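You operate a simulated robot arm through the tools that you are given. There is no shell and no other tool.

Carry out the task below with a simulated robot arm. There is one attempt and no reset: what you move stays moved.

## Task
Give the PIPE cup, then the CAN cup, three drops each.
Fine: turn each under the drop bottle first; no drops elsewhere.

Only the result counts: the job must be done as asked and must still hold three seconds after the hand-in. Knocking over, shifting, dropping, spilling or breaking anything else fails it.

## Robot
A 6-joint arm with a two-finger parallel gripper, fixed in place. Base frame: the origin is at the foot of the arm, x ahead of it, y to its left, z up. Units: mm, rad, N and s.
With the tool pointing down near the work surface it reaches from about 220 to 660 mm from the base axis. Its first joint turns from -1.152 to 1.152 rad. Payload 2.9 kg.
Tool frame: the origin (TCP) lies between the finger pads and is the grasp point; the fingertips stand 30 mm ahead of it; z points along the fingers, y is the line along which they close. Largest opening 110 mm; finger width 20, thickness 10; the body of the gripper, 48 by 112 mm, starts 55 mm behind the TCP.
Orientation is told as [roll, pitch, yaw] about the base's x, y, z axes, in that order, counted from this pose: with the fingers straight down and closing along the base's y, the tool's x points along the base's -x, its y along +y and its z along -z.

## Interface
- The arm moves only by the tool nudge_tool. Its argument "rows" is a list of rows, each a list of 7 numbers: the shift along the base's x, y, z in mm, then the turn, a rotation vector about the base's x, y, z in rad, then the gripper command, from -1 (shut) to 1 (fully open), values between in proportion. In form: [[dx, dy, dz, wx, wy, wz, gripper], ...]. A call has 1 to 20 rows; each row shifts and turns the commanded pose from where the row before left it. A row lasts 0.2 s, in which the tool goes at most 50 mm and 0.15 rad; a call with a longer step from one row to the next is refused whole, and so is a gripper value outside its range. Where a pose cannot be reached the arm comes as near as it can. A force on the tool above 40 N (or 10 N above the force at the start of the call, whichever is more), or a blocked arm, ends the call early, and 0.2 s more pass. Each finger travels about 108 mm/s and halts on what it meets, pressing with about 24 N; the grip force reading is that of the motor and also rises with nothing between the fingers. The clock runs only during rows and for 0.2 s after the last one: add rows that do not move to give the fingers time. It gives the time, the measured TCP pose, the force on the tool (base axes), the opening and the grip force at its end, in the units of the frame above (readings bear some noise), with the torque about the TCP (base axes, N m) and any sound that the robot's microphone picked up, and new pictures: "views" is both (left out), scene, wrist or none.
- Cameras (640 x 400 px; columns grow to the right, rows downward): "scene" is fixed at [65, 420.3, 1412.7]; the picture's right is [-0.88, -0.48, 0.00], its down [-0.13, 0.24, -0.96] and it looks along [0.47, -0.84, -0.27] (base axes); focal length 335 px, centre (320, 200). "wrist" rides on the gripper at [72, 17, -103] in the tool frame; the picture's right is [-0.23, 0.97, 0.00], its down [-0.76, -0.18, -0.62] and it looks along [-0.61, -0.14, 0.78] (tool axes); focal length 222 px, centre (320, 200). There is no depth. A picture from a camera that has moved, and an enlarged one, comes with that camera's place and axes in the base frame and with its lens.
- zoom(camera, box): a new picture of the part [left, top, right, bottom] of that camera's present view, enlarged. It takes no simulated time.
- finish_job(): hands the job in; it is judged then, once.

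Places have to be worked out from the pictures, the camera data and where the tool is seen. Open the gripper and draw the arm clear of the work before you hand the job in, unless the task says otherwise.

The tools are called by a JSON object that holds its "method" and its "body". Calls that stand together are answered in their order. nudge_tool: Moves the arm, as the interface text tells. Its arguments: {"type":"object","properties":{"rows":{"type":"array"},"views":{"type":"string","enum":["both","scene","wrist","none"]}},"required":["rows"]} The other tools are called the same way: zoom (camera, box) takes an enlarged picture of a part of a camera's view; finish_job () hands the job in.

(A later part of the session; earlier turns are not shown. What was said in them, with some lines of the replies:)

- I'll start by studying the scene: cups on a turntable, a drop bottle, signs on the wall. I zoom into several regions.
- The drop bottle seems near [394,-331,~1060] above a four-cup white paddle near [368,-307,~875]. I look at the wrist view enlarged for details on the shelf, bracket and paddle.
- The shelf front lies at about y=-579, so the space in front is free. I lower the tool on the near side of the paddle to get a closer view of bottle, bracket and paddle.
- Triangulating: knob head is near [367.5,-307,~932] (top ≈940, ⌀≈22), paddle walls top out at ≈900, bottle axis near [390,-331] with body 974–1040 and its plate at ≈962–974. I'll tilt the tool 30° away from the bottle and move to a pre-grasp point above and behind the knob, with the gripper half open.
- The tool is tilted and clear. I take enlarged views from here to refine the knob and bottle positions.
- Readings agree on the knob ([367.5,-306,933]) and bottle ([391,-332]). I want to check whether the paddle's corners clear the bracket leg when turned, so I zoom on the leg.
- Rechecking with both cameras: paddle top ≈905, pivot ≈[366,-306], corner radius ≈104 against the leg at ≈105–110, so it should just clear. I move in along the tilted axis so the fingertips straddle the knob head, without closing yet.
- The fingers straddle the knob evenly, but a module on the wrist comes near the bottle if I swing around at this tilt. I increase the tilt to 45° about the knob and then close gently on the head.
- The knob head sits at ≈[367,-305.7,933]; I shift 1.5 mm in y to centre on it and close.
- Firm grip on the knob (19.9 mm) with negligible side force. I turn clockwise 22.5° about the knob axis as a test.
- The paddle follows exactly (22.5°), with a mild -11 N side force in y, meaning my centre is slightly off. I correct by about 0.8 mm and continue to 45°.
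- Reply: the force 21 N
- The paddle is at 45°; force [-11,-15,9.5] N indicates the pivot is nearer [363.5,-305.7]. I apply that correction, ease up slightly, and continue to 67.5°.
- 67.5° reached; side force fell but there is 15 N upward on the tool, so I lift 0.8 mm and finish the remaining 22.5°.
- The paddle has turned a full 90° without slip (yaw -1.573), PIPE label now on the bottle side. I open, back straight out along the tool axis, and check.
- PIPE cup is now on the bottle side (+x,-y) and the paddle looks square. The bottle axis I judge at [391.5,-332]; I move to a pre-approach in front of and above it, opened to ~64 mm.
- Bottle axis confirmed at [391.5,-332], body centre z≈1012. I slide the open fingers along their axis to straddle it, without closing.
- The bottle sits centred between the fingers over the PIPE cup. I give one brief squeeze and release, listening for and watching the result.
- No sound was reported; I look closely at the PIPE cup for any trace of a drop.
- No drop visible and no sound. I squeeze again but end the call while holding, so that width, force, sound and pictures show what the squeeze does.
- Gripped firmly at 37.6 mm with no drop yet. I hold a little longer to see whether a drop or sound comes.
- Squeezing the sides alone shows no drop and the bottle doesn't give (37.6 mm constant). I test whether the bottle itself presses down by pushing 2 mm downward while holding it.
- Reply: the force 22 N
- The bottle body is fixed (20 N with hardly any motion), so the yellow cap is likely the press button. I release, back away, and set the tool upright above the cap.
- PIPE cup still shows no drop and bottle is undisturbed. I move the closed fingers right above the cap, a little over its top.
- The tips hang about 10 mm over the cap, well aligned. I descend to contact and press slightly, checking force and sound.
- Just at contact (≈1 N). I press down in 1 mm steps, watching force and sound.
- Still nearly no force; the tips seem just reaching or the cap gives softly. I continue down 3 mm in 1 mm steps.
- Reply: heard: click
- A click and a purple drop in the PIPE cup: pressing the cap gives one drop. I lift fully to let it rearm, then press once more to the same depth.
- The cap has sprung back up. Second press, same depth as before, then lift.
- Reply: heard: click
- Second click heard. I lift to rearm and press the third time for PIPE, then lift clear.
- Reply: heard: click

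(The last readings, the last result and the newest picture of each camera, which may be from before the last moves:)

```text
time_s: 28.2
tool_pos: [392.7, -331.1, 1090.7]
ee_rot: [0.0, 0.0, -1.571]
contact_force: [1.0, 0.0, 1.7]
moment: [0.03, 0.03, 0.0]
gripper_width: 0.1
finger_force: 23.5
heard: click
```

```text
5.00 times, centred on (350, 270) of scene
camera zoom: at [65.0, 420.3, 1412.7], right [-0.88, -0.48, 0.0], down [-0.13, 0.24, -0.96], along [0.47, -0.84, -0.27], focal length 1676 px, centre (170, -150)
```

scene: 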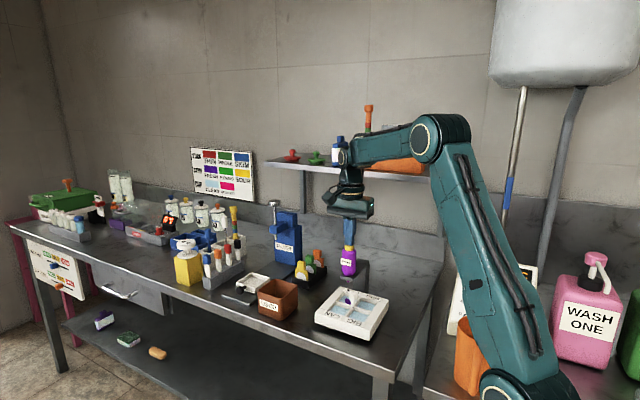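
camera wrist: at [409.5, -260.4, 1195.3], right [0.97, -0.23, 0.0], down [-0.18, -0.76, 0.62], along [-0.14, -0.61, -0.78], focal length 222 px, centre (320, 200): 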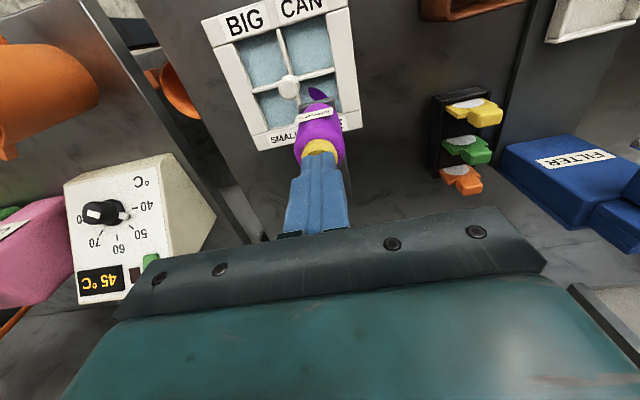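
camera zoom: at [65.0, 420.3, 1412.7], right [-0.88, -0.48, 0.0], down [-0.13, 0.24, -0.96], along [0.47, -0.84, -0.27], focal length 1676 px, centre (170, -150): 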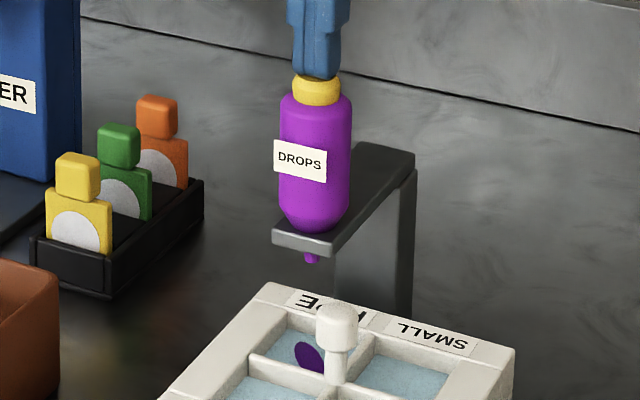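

Three clicks, all into PIPE with nothing elsewhere. Now I lift off, swing back to the -x side, restore the 45° tilt and prepare to grip the knob for the second quarter turn.

{"method": "nudge_tool", "body": {"rows": [[0, 0, 20, 0, 0, 0, -1], [0, 0, 20, 0, 0, 0, -1], [-8.1, 2.2, 0, 0, 0, 0.1309, -0.5], [-8.1, 2.2, 0, 0, 0, 0.1309, -0.09], [-8.1, 2.2, 0, 0, 0, 0.1309, -0.09], [-8.1, 2.2, 0, 0, 0, 0.1309, -0.09], [-8.1, 2.2, 0, 0, 0, 0.1309, -0.09], [-8.1, 2.2, 0, 0, 0, 0.1309, -0.09], [-8.1, 2.2, 0, 0, 0, 0.1309, -0.09], [-8.1, 2.2, 0, 0, 0, 0.1309, -0.09], [-8.1, 2.2, 0, 0, 0, 0.1309, -0.09], [-8.1, 2.2, 0, 0, 0, 0.1309, -0.09], [-8.1, 2.2, 0, 0, 0, 0.1309, -0.09], [-8.1, 2.2, 0, 0, 0, 0.1309, -0.09]], "views": "scene"}}

{"method": "nudge_tool", "body": {"rows": [[0, 0, -21, 0, -0.1309, 0, -0.09], [0, 0, -21, 0, -0.1309, 0, -0.09], [0, 0, -21, 0, -0.1309, 0, -0.09], [0, 0, -21, 0, -0.1309, 0, -0.09], [0, 0, -21, 0, -0.1309, 0, -0.09], [0, 0, -21, 0, -0.1309, 0, -0.09], [0, 0, 0, 0, 0, 0, -0.09]]}}

{"method": "zoom", "body": {"camera": "scene", "box": [300, 240, 420, 345]}}

{"method": "zoom", "body": {"camera": "wrist", "box": [200, 20, 440, 220]}}

```text
time_s: 31.2
tool_pos: [294.0, -305.8, 1131.5]
ee_rot: [0.0, 0.0, 0.004]
contact_force: [0.0, -0.7, -0.4]
moment: [0.0, -0.01, 0.0]
gripper_width: 50.0
finger_force: 0.1
```

scene: 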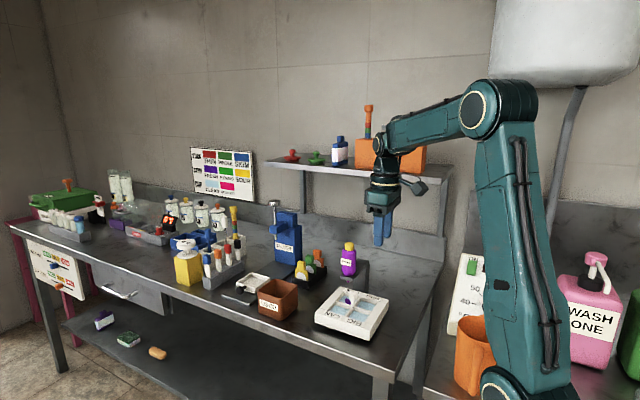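

```text
time_s: 32.8
tool_pos: [327.7, -289.2, 1004.6]
ee_rot: [-0.002, -0.786, 0.0]
contact_force: [0.5, 0.1, 0.0]
moment: [0.03, -0.01, -0.02]
gripper_width: 49.9
finger_force: 0.1
out of reach, approached as far as the arm can: row 5, 6
camera wrist: at [204.5, -272.7, 1026.8], right [0.16, 0.97, 0.16], down [0.1, -0.18, 0.98], along [0.98, -0.14, -0.12], focal length 222 px, centre (320, 200)
```

scene: 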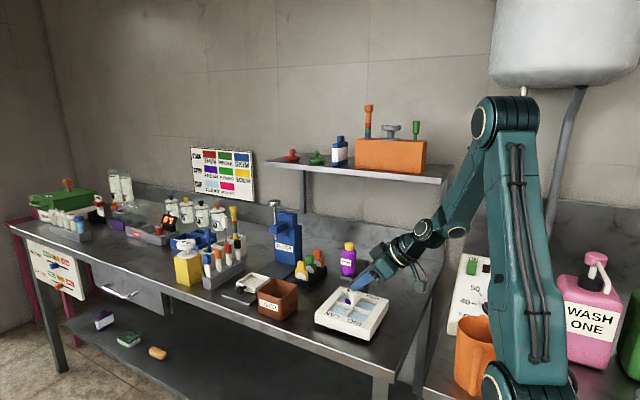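
wrist: 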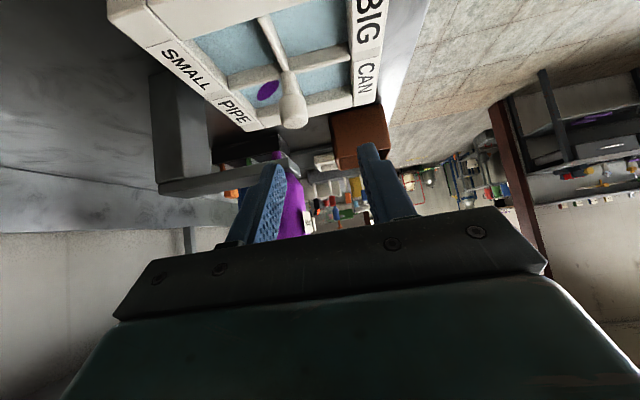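

```text
3.81 times, centred on (360, 292) of scene
camera zoom: at [65.0, 420.3, 1412.7], right [-0.88, -0.48, 0.0], down [-0.13, 0.24, -0.96], along [0.47, -0.84, -0.27], focal length 1277 px, centre (168, -152)
```

zoom: 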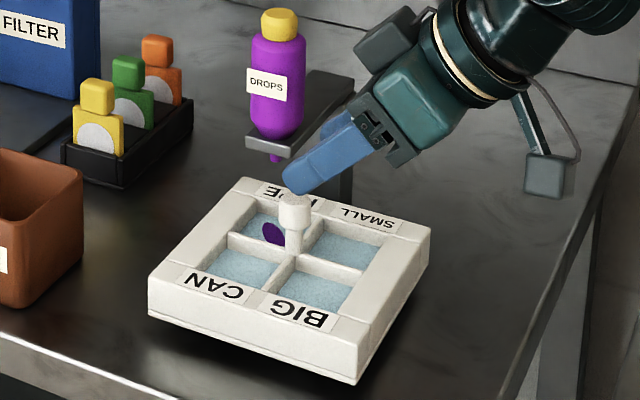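

```text
2.00 times, centred on (320, 120) of wrist
camera zoom: at [204.5, -272.7, 1026.8], right [0.16, 0.97, 0.16], down [0.1, -0.18, 0.98], along [0.98, -0.14, -0.12], focal length 444 px, centre (320, 360)
```

zoom: 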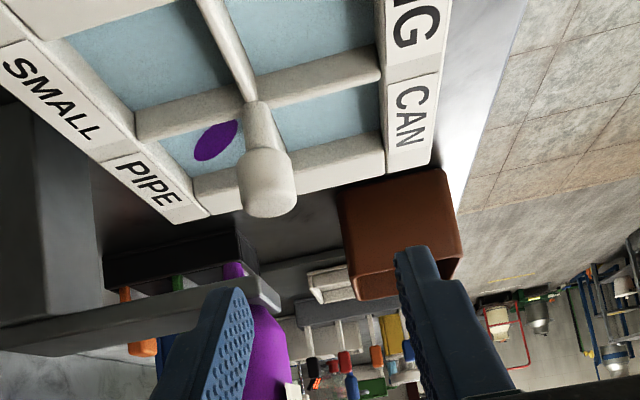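

The tilted pre-grasp point was a bit out of reach; the arm stopped at [328,-289,1005], still clear. PIPE's purple drop is visible in its cup. I make a small safe move to learn where the commanded pose stands.

{"method": "nudge_tool", "body": {"rows": [[0, -8, 5, 0, 0, 0, -0.09], [0, 0, 0, 0, 0, 0, -0.09]], "views": "none"}}

```text
time_s: 33.4
tool_pos: [331.3, -295.4, 1008.9]
ee_rot: [-0.002, -0.783, 0.0]
contact_force: [0.3, 0.1, 1.2]
moment: [-0.04, 0.0, 0.0]
gripper_width: 49.9
finger_force: 0.1
out of reach, approached as far as the arm can: row 1
```

Still at the reach limit with 45° here. As before, I'll go in at 30° tilt, where these points were reachable, and tilt further only at the knob.

{"method": "nudge_tool", "body": {"rows": [[0, 0, 15, 0, 0.131, 0, -0.09], [0, 0, 15, 0, 0.131, 0, -0.09], [0, 0, 0, 0, 0, 0, -0.09]]}}

```text
time_s: 34.2
tool_pos: [331.5, -294.8, 1039.1]
ee_rot: [0.0, -0.521, -0.001]
contact_force: [-0.5, 0.5, 0.0]
moment: [-0.01, 0.02, -0.02]
gripper_width: 50.0
finger_force: 0.0
camera wrist: at [217.2, -279.2, 1093.5], right [0.2, 0.97, 0.11], down [0.35, -0.18, 0.92], along [0.92, -0.14, -0.38], focal length 222 px, centre (320, 200)
```

scene: 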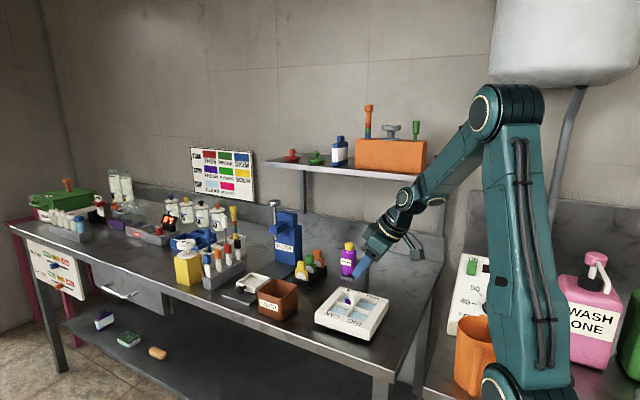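
wrist: 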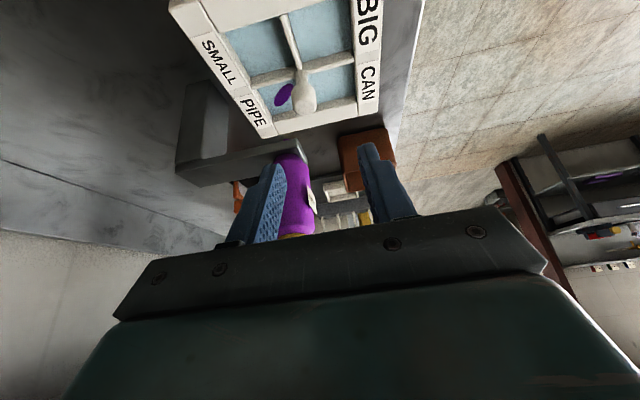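

Commanded pose follows the actual one. I now descend as before at 30° to straddle the knob, then tilt to 45°.

{"method": "nudge_tool", "body": {"rows": [[1.3, -5.5, -25.8, 0, 0, 0, -0.09], [1.3, -5.4, -25.9, 0, 0, 0, -0.09], [12.6, 0, -21.6, 0, 0, 0, -0.09], [12.6, 0, -21.6, 0, 0, 0, -0.09], [0, 0, 0, 0, -0.131, 0, -0.09], [0, 0, 0, 0, -0.131, 0, -0.09], [0, 0, -2.5, 0, 0, 0, -0.09], [0, 0, 0, 0, 0, 0, -0.09]]}}

{"method": "zoom", "body": {"camera": "scene", "box": [300, 240, 420, 345]}}

{"method": "zoom", "body": {"camera": "wrist", "box": [200, 100, 440, 250]}}

```text
time_s: 36.0
tool_pos: [360.2, -306.2, 941.6]
ee_rot: [-0.001, -0.784, 0.001]
contact_force: [1.0, 0.2, 0.2]
moment: [-0.01, 0.04, -0.01]
gripper_width: 50.2
finger_force: 0.2
camera wrist: at [236.0, -289.4, 964.1], right [0.16, 0.97, 0.16], down [0.1, -0.18, 0.98], along [0.98, -0.14, -0.12], focal length 222 px, centre (320, 200)
```

scene: 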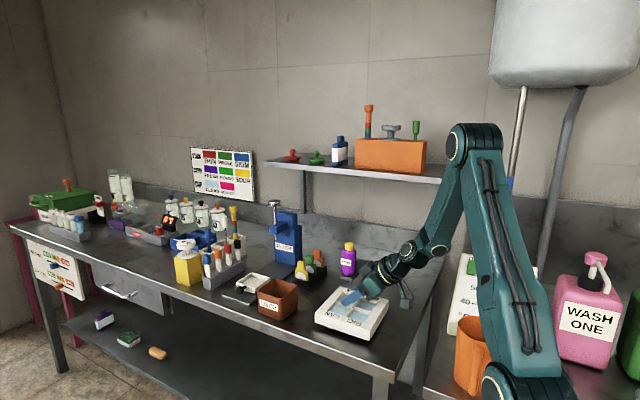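
wrist: 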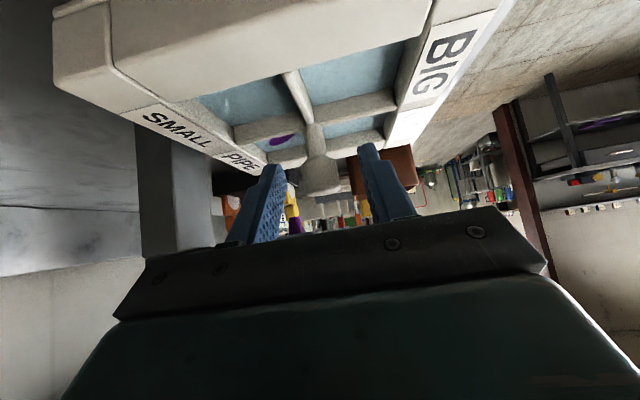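

```text
3.81 times, centred on (360, 292) of scene
camera zoom: at [65.0, 420.3, 1412.7], right [-0.88, -0.48, 0.0], down [-0.13, 0.24, -0.96], along [0.47, -0.84, -0.27], focal length 1277 px, centre (168, -152)
```

zoom: 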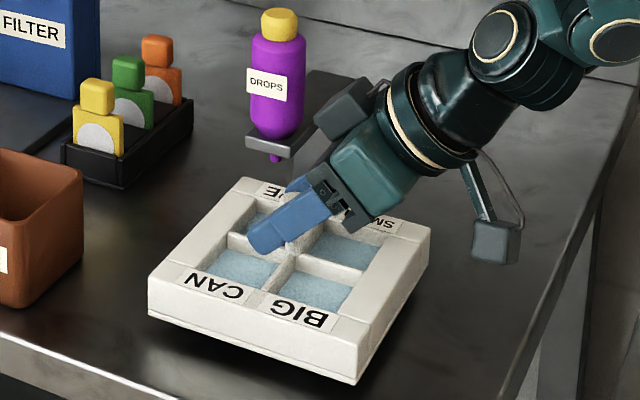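

```text
2.67 times, centred on (320, 175) of wrist
camera zoom: at [236.0, -289.4, 964.1], right [0.16, 0.97, 0.16], down [0.1, -0.18, 0.98], along [0.98, -0.14, -0.12], focal length 592 px, centre (320, 267)
```

zoom: 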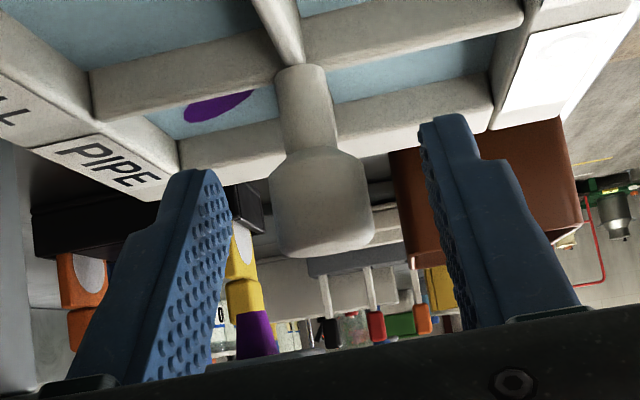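

Straddled the same way as before. I close on the knob and turn the first 45° with the refined pivot.

{"method": "nudge_tool", "body": {"rows": [[0, -0.3, 0, 0, 0, 0, -0.3], [0, 0, 0, 0, 0, 0, -0.5], [0, 0, 0, 0, 0, 0, -1], [0, 0, 0, 0, 0, 0, -1]], "views": "none"}}

{"method": "nudge_tool", "body": {"rows": [[0.04, 0.65, 0, 0, 0, -0.1309, -1], [0.13, 0.64, 0, 0, 0, -0.1309, -1], [0.21, 0.62, 0, 0, 0, -0.1309, -1], [0, 0, 0, 0, 0, 0, -1]], "views": "scene"}}

```text
time_s: 37.0
tool_pos: [359.7, -305.7, 942.1]
ee_rot: [0.002, -0.785, -0.001]
contact_force: [-1.7, 8.4, 1.5]
moment: [-0.04, -0.49, 0.04]
gripper_width: 18.9
finger_force: 44.8
```

```text
time_s: 38.0
tool_pos: [360.4, -303.3, 943.2]
ee_rot: [0.001, -0.786, -0.395]
contact_force: [0.2, 12.0, 0.9]
moment: [0.04, 0.55, 0.04]
gripper_width: 18.9
finger_force: 44.5
```

scene: 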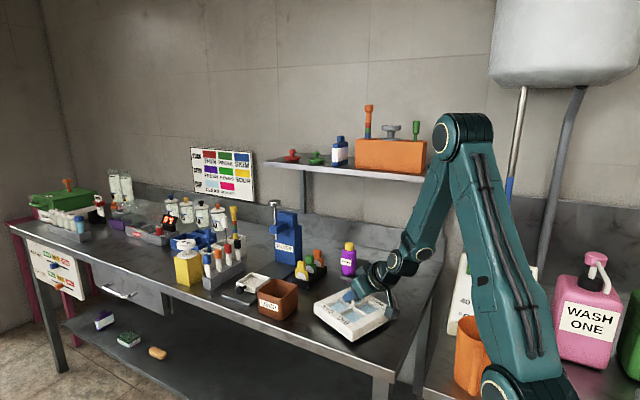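

The turn is following, with +12 N in y, so I ease 0.8 mm toward +y and continue to 45°.

{"method": "nudge_tool", "body": {"rows": [[0, 0.8, 0, 0, 0, 0, -1], [0.29, 0.59, 0, 0, 0, -0.1309, -1], [0.36, 0.54, 0, 0, 0, -0.1309, -1], [0.43, 0.49, 0, 0, 0, -0.1309, -1], [0, 0, 0, 0, 0, 0, -1]], "views": "scene"}}

```text
time_s: 39.2
tool_pos: [361.9, -301.6, 941.6]
ee_rot: [0.0, -0.786, -0.785]
contact_force: [2.1, 6.7, -4.3]
moment: [0.05, 0.39, 0.0]
gripper_width: 18.9
finger_force: 45.1
```

scene: 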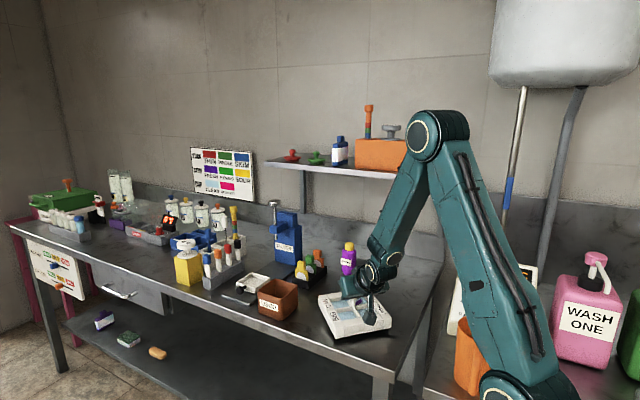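

Forces are small at 45°. I continue to 67.5° with a small correction.

{"method": "nudge_tool", "body": {"rows": [[0.2, 0.3, 0, 0, 0, 0, -1], [0.49, 0.43, 0, 0, 0, -0.1309, -1], [0.54, 0.36, 0, 0, 0, -0.1309, -1], [0.59, 0.29, 0, 0, 0, -0.1309, -1], [0, 0, 0, 0, 0, 0, -1]], "views": "scene"}}

```text
time_s: 40.4
tool_pos: [363.4, -300.7, 942.0]
ee_rot: [0.0, -0.786, -1.178]
contact_force: [-2.7, 8.9, 1.4]
moment: [0.3, 0.37, -0.01]
gripper_width: 18.7
finger_force: 45.1
```

scene: 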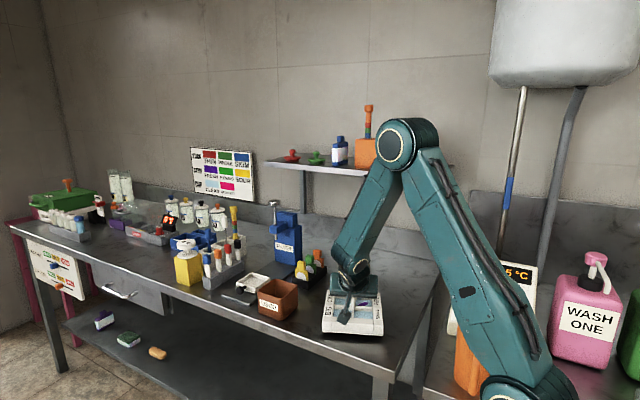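

Forces stay low; I finish the remaining 22.5° and check the paddle's angle.

{"method": "nudge_tool", "body": {"rows": [[-0.2, 0.2, 0, 0, 0, 0, -1], [0.62, 0.21, 0, 0, 0, -0.1309, -1], [0.64, 0.13, 0, 0, 0, -0.1309, -1], [0.65, 0.04, 0, 0, 0, -0.1309, -1], [0, 0, 0, 0, 0, 0, -1], [0, 0, 0, 0, 0, 0, -1]]}}

{"method": "zoom", "body": {"camera": "scene", "box": [300, 240, 420, 345]}}

{"method": "zoom", "body": {"camera": "wrist", "box": [200, 100, 440, 250]}}

```text
time_s: 41.8
tool_pos: [364.7, -300.9, 942.6]
ee_rot: [0.003, -0.787, -1.572]
contact_force: [1.5, -1.7, 2.1]
moment: [0.62, 0.09, -0.05]
gripper_width: 19.1
finger_force: 44.7
camera wrist: at [382.2, -176.5, 964.7], right [0.97, -0.16, 0.16], down [-0.18, -0.1, 0.98], along [-0.14, -0.98, -0.12], focal length 222 px, centre (320, 200)
```

scene: 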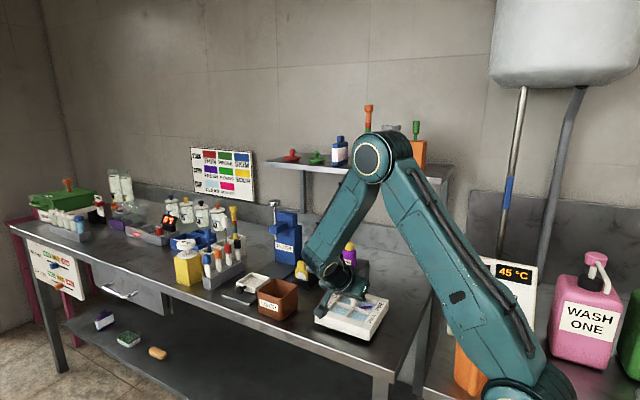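
wrist: 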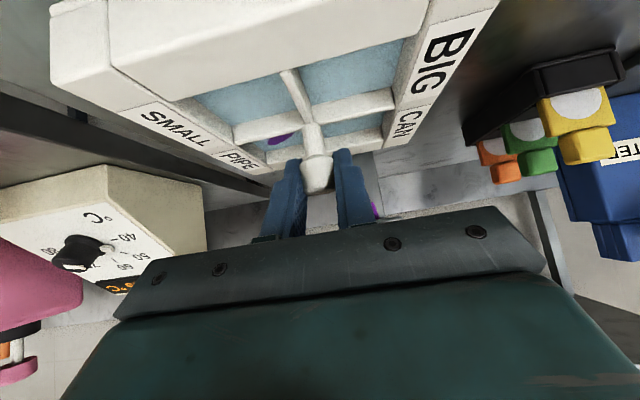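

```text
3.81 times, centred on (360, 292) of scene
camera zoom: at [65.0, 420.2, 1412.8], right [-0.88, -0.48, 0.0], down [-0.13, 0.24, -0.96], along [0.47, -0.84, -0.27], focal length 1277 px, centre (168, -152)
```

zoom: 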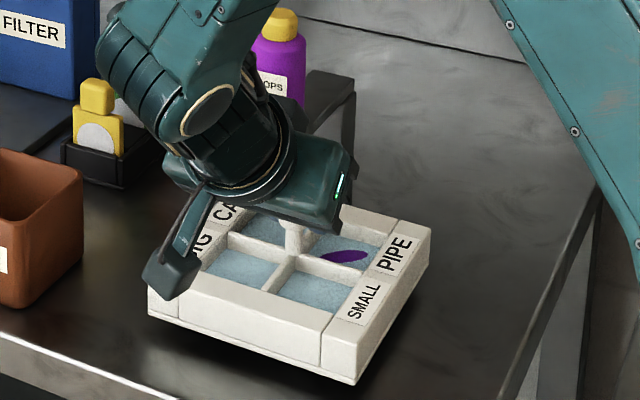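

```text
2.67 times, centred on (320, 175) of wrist
camera zoom: at [382.2, -176.5, 964.7], right [0.97, -0.16, 0.16], down [-0.18, -0.1, 0.98], along [-0.14, -0.98, -0.12], focal length 592 px, centre (320, 267)
```

zoom: 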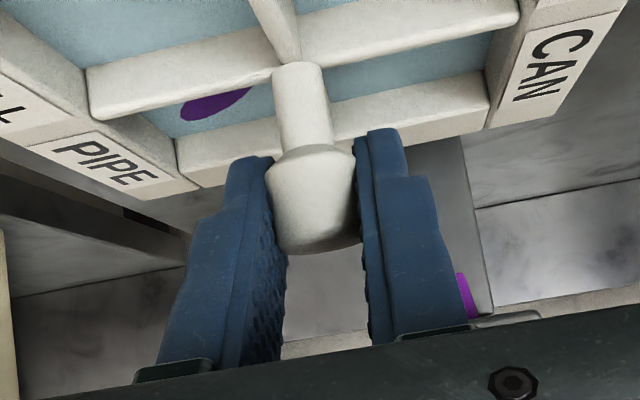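

The quarter turn is complete: CAN is now at the bottle's side and PIPE moved to -x. I release, back out, and raise the tool upright at a safe spot.

{"method": "nudge_tool", "body": {"rows": [[0, 0, 0, 0, 0, 0, -0.3], [0, 0, 0, 0, 0, 0, -0.09], [0, 0, 0, 0, 0, 0, -0.09], [0, 25, 25, 0, 0, 0, -0.09], [0, 25, 25, 0, 0, 0, -0.09], [0, 25, 25, 0, 0, 0, -0.09], [4.5, -4, 18, 0.131, 0, 0, -0.5], [4.5, -4, 18, 0.131, 0, 0, -1], [4.5, -4, 18, 0.131, 0, 0, -1], [4.5, -4, 18, 0.131, 0, 0, -1], [4.5, -4, 18, 0.131, 0, 0, -1], [4.5, -4, 18, 0.131, 0, 0, -1], [0, 0, 0, 0, 0, 0, -1]]}}

{"method": "zoom", "body": {"camera": "scene", "box": [300, 220, 420, 345]}}

{"method": "zoom", "body": {"camera": "wrist", "box": [200, 40, 440, 240]}}

```text
time_s: 44.6
tool_pos: [391.0, -249.5, 1125.5]
ee_rot: [0.0, 0.002, -1.571]
contact_force: [0.4, -0.5, -0.4]
moment: [0.0, 0.02, -0.01]
gripper_width: 0.0
finger_force: 24.1
camera wrist: at [408.4, -178.0, 1229.4], right [0.97, -0.23, 0.0], down [-0.18, -0.76, 0.62], along [-0.14, -0.6, -0.78], focal length 222 px, centre (320, 200)
```

scene: 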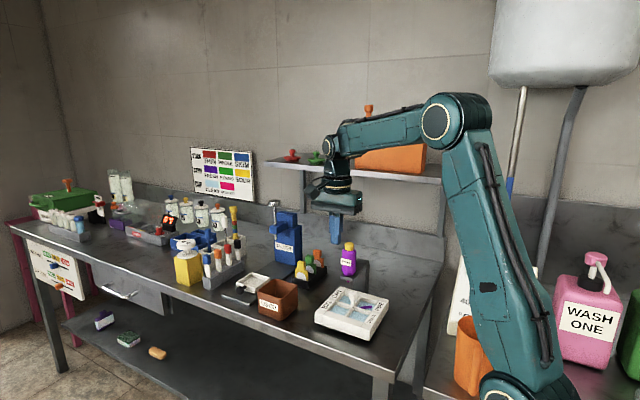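
wrist: 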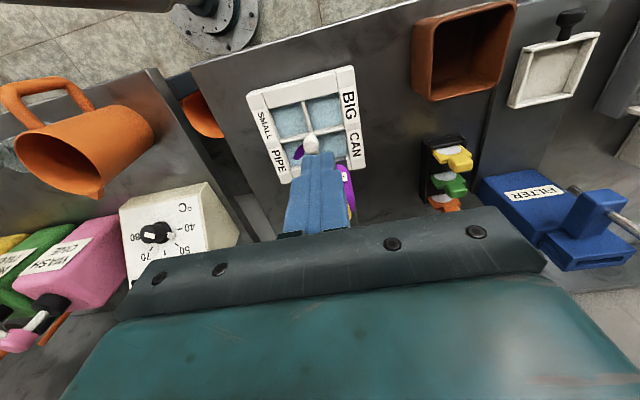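

```text
3.20 times, centred on (360, 282) of scene
camera zoom: at [65.0, 420.2, 1412.7], right [-0.88, -0.48, 0.0], down [-0.13, 0.24, -0.96], along [0.47, -0.84, -0.27], focal length 1072 px, centre (192, -64)
```

zoom: 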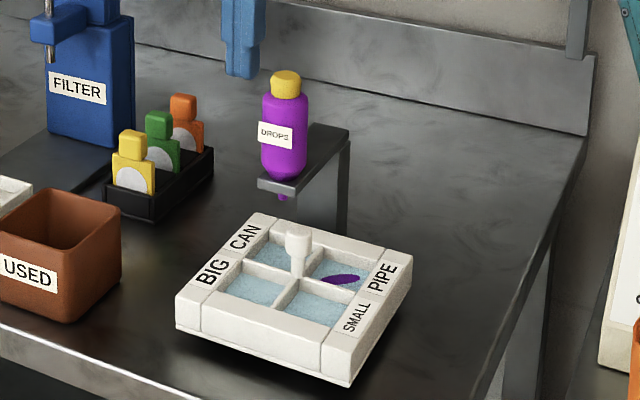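

```text
2.00 times, centred on (320, 140) of wrist
camera zoom: at [408.4, -178.0, 1229.4], right [0.97, -0.23, 0.0], down [-0.18, -0.76, 0.62], along [-0.14, -0.6, -0.78], focal length 444 px, centre (320, 320)
```

zoom: 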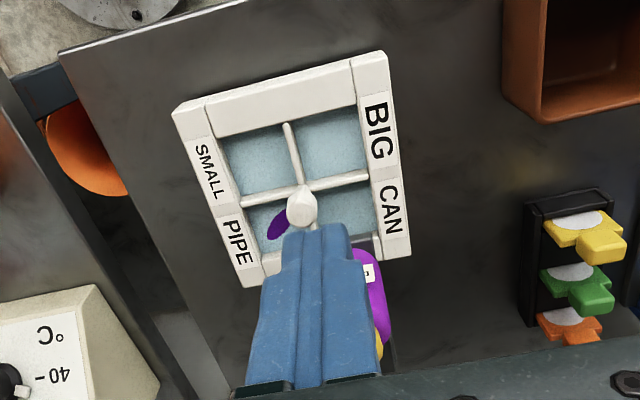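

CAN sits squarely under the nozzle with PIPE's drop now on the -x side. I move above the cap to the ready height, a few mm over it.

{"method": "nudge_tool", "body": {"rows": [[0.4, -41.5, 2, 0, 0, 0, -1], [0.4, -41.5, 2, 0, 0, 0, -1], [0, 0, -14, 0, 0, 0, -1], [0, 0, -14, 0, 0, 0, -1], [0, 0, 0, 0, 0, 0, -1]]}}

{"method": "zoom", "body": {"camera": "scene", "box": [320, 230, 380, 310]}}

```text
time_s: 45.8
tool_pos: [393.1, -333.0, 1100.3]
ee_rot: [0.001, 0.001, -1.571]
contact_force: [0.4, 0.0, 0.1]
moment: [-0.03, -0.01, 0.0]
gripper_width: 0.0
finger_force: 23.8
camera wrist: at [409.9, -260.7, 1205.1], right [0.97, -0.23, 0.0], down [-0.18, -0.76, 0.62], along [-0.14, -0.61, -0.78], focal length 222 px, centre (320, 200)
```

scene: 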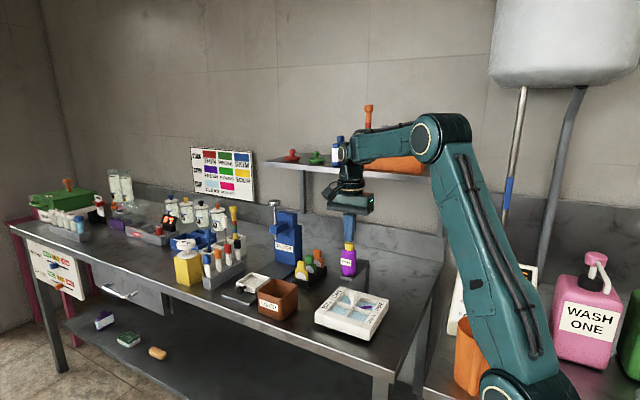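
wrist: 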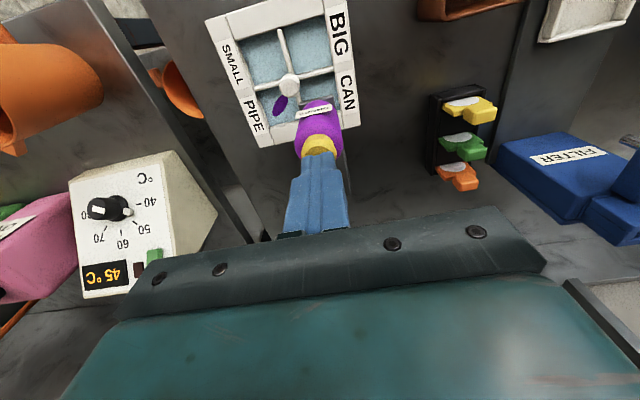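

```text
5.00 times, centred on (350, 270) of scene
camera zoom: at [65.0, 420.3, 1412.7], right [-0.88, -0.48, 0.0], down [-0.13, 0.24, -0.96], along [0.47, -0.84, -0.27], focal length 1676 px, centre (170, -150)
```

zoom: 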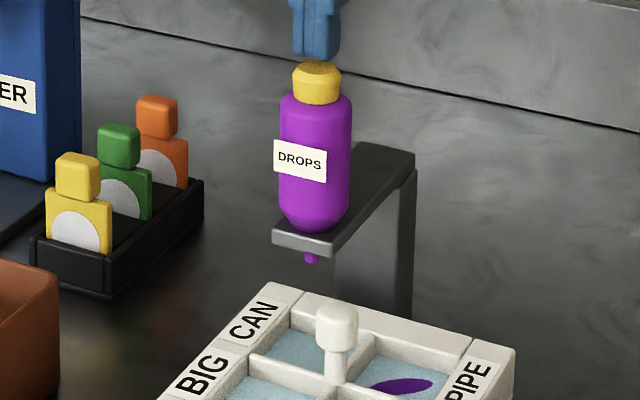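

Ready just above the cap with CAN beneath. First press for CAN, same 10 mm stroke.

{"method": "nudge_tool", "body": {"rows": [[0, 0, -5, 0, 0, 0, -1], [0, 0, -3, 0, 0, 0, -1], [0, 0, -2, 0, 0, 0, -1], [0, 0, 0, 0, 0, 0, -1]], "views": "scene"}}

{"method": "zoom", "body": {"camera": "scene", "box": [320, 230, 380, 310]}}

```text
time_s: 46.8
tool_pos: [393.8, -332.3, 1090.6]
ee_rot: [0.0, 0.001, -1.572]
contact_force: [-1.0, -0.6, 1.4]
moment: [-0.06, -0.02, -0.03]
gripper_width: 0.0
finger_force: 24.0
heard: click
```

scene: 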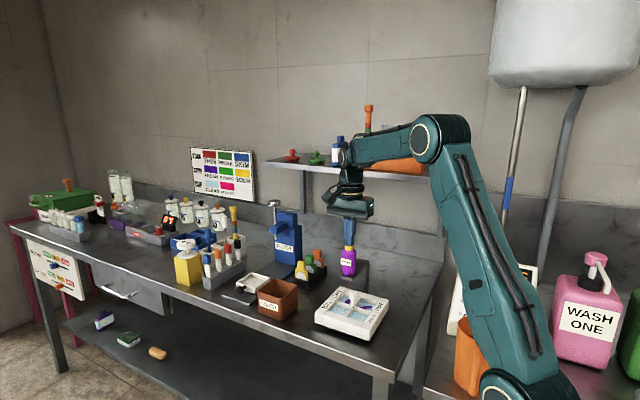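

```text
5.00 times, centred on (350, 270) of scene
camera zoom: at [65.0, 420.2, 1412.8], right [-0.88, -0.48, 0.0], down [-0.13, 0.24, -0.96], along [0.47, -0.84, -0.27], focal length 1676 px, centre (170, -150)
```

zoom: 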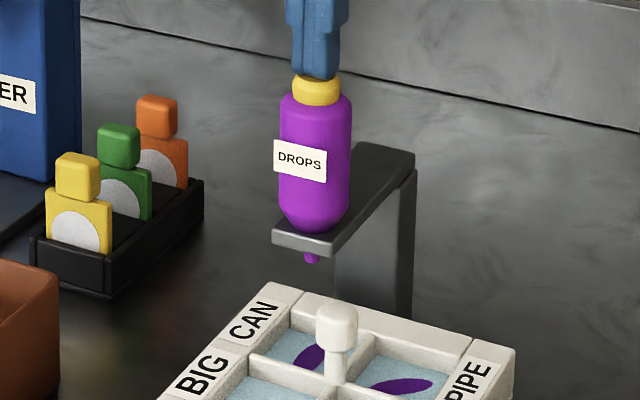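

Click, and a drop shows in the CAN cup. Lift to rearm, then second press.

{"method": "nudge_tool", "body": {"rows": [[0, 0, 4, 0, 0, 0, -1], [0, 0, 6, 0, 0, 0, -1], [0, 0, 0, 0, 0, 0, -1]], "views": "none"}}

{"method": "nudge_tool", "body": {"rows": [[0, 0, -5, 0, 0, 0, -1], [0, 0, -3, 0, 0, 0, -1], [0, 0, -2, 0, 0, 0, -1], [0, 0, 0, 0, 0, 0, -1]], "views": "scene"}}

```text
time_s: 47.6
tool_pos: [392.7, -330.9, 1100.2]
ee_rot: [0.0, 0.003, -1.571]
contact_force: [-0.9, 0.9, 0.4]
moment: [-0.03, -0.01, 0.0]
gripper_width: 0.3
finger_force: 23.7
```

```text
time_s: 48.6
tool_pos: [393.1, -331.4, 1090.2]
ee_rot: [0.001, 0.003, -1.57]
contact_force: [1.4, 0.9, 1.8]
moment: [-0.01, -0.04, 0.0]
gripper_width: 0.0
finger_force: 23.9
heard: click
```

scene: 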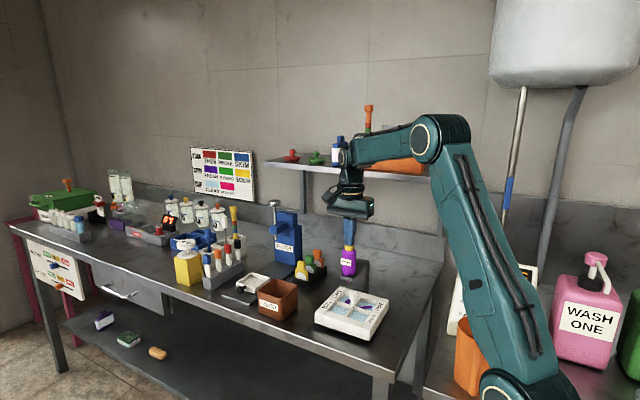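

Second CAN click. Lift to rearm and press for the third and last time.

{"method": "nudge_tool", "body": {"rows": [[0, 0, 4, 0, 0, 0, -1], [0, 0, 6, 0, 0, 0, -1], [0, 0, 0, 0, 0, 0, -1]], "views": "none"}}

{"method": "nudge_tool", "body": {"rows": [[0, 0, -5, 0, 0, 0, -1], [0, 0, -3, 0, 0, 0, -1], [0, 0, -2, 0, 0, 0, -1], [0, 0, 0, 0, 0, 0, -1]], "views": "scene"}}

```text
time_s: 49.4
tool_pos: [393.2, -331.9, 1100.7]
ee_rot: [0.0, 0.002, -1.571]
contact_force: [0.8, 0.2, 1.1]
moment: [-0.03, 0.0, -0.01]
gripper_width: 0.0
finger_force: 24.1
```

```text
time_s: 50.4
tool_pos: [392.4, -331.5, 1090.8]
ee_rot: [0.002, 0.001, -1.571]
contact_force: [-0.7, -1.2, 2.5]
moment: [-0.01, -0.01, 0.03]
gripper_width: 0.0
finger_force: 24.2
heard: click
```

scene: 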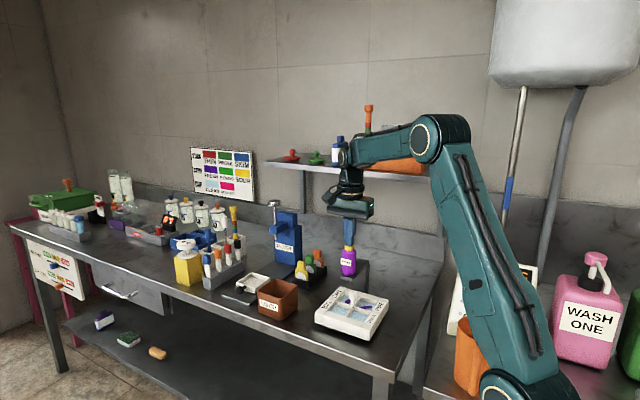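

Third CAN click heard. I lift straight up, draw the arm well clear, and open the gripper.

{"method": "nudge_tool", "body": {"rows": [[0, 0, 20, 0, 0, 0, -1], [0, 0, 30, 0, 0, 0, -1], [0, 0, 40, 0, 0, 0, -1], [-20, 35, 20, 0, 0, 0, 0], [-20, 35, 20, 0, 0, 0, 1], [-20, 35, 20, 0, 0, 0, 1], [-20, 35, 20, 0, 0, 0, 1], [0, 0, 0, 0, 0, 0, 1], [0, 0, 0, 0, 0, 0, 1]]}}

{"method": "zoom", "body": {"camera": "scene", "box": [300, 220, 420, 345]}}

{"method": "zoom", "body": {"camera": "wrist", "box": [200, 40, 440, 240]}}

```text
time_s: 52.4
tool_pos: [313.3, -190.7, 1261.4]
ee_rot: [0.001, 0.001, -1.571]
contact_force: [0.8, 0.1, 0.6]
moment: [0.02, 0.0, 0.0]
gripper_width: 110.1
finger_force: 0.1
camera wrist: at [330.1, -118.7, 1364.5], right [0.97, -0.23, 0.0], down [-0.18, -0.76, 0.62], along [-0.14, -0.61, -0.78], focal length 222 px, centre (320, 200)
```

scene: 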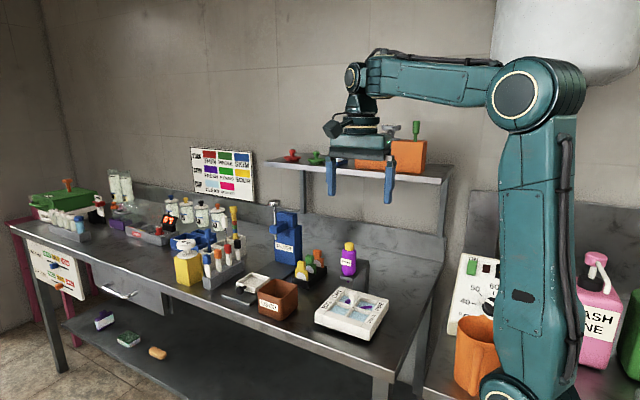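
wrist: 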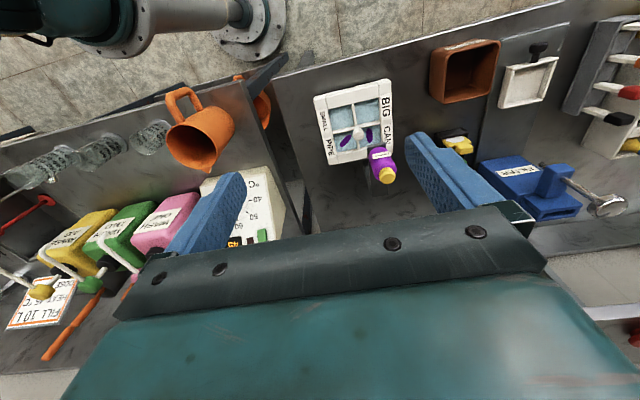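

```text
3.20 times, centred on (360, 282) of scene
camera zoom: at [65.0, 420.3, 1412.7], right [-0.88, -0.48, 0.0], down [-0.13, 0.24, -0.96], along [0.47, -0.84, -0.27], focal length 1072 px, centre (192, -64)
```

zoom: 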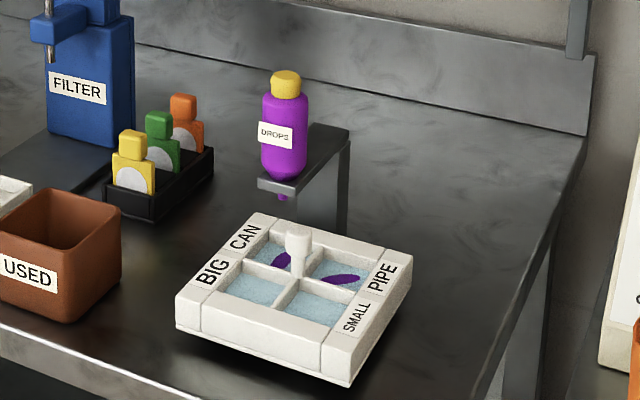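

```text
2.00 times, centred on (320, 140) of wrist
camera zoom: at [330.1, -118.7, 1364.5], right [0.97, -0.23, 0.0], down [-0.18, -0.76, 0.62], along [-0.14, -0.61, -0.78], focal length 444 px, centre (320, 320)
```

zoom: 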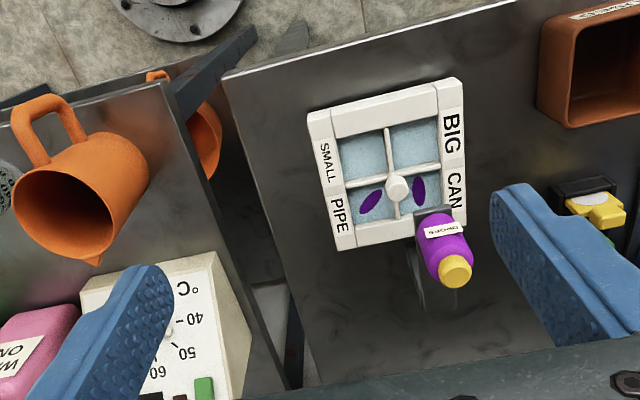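

Both PIPE and CAN show drops (three clicks each), SMALL and BIG are clean, everything stands in place, and the open gripper is well clear. I hand the job in.

{"method": "finish_job", "body": {}}

```text
The job is handed in.
```

I gave the PIPE cup three drops and then the CAN cup three drops, turning each one under the drop bottle first. The job is handed in; I haven't seen the judge's result.

- **Drops:** I counted by the click each press of the bottle's yellow cap made, three for each cup. The purple mark in a cup didn't visibly grow after the first drop, so the clicks are the evidence for the count.
- **Elsewhere:** The SMALL and BIG cups look clean in the final pictures, and I saw no purple anywhere else on the table.
- **First attempt at the bottle:** Before finding that the cap was the trigger, I squeezed the bottle's sides twice and pushed down on it with about 20 N. No drops fell, and the bottle looked undisturbed.
- **End state:** Nothing else looks moved or knocked over. The gripper is open and the arm is clear of the work.
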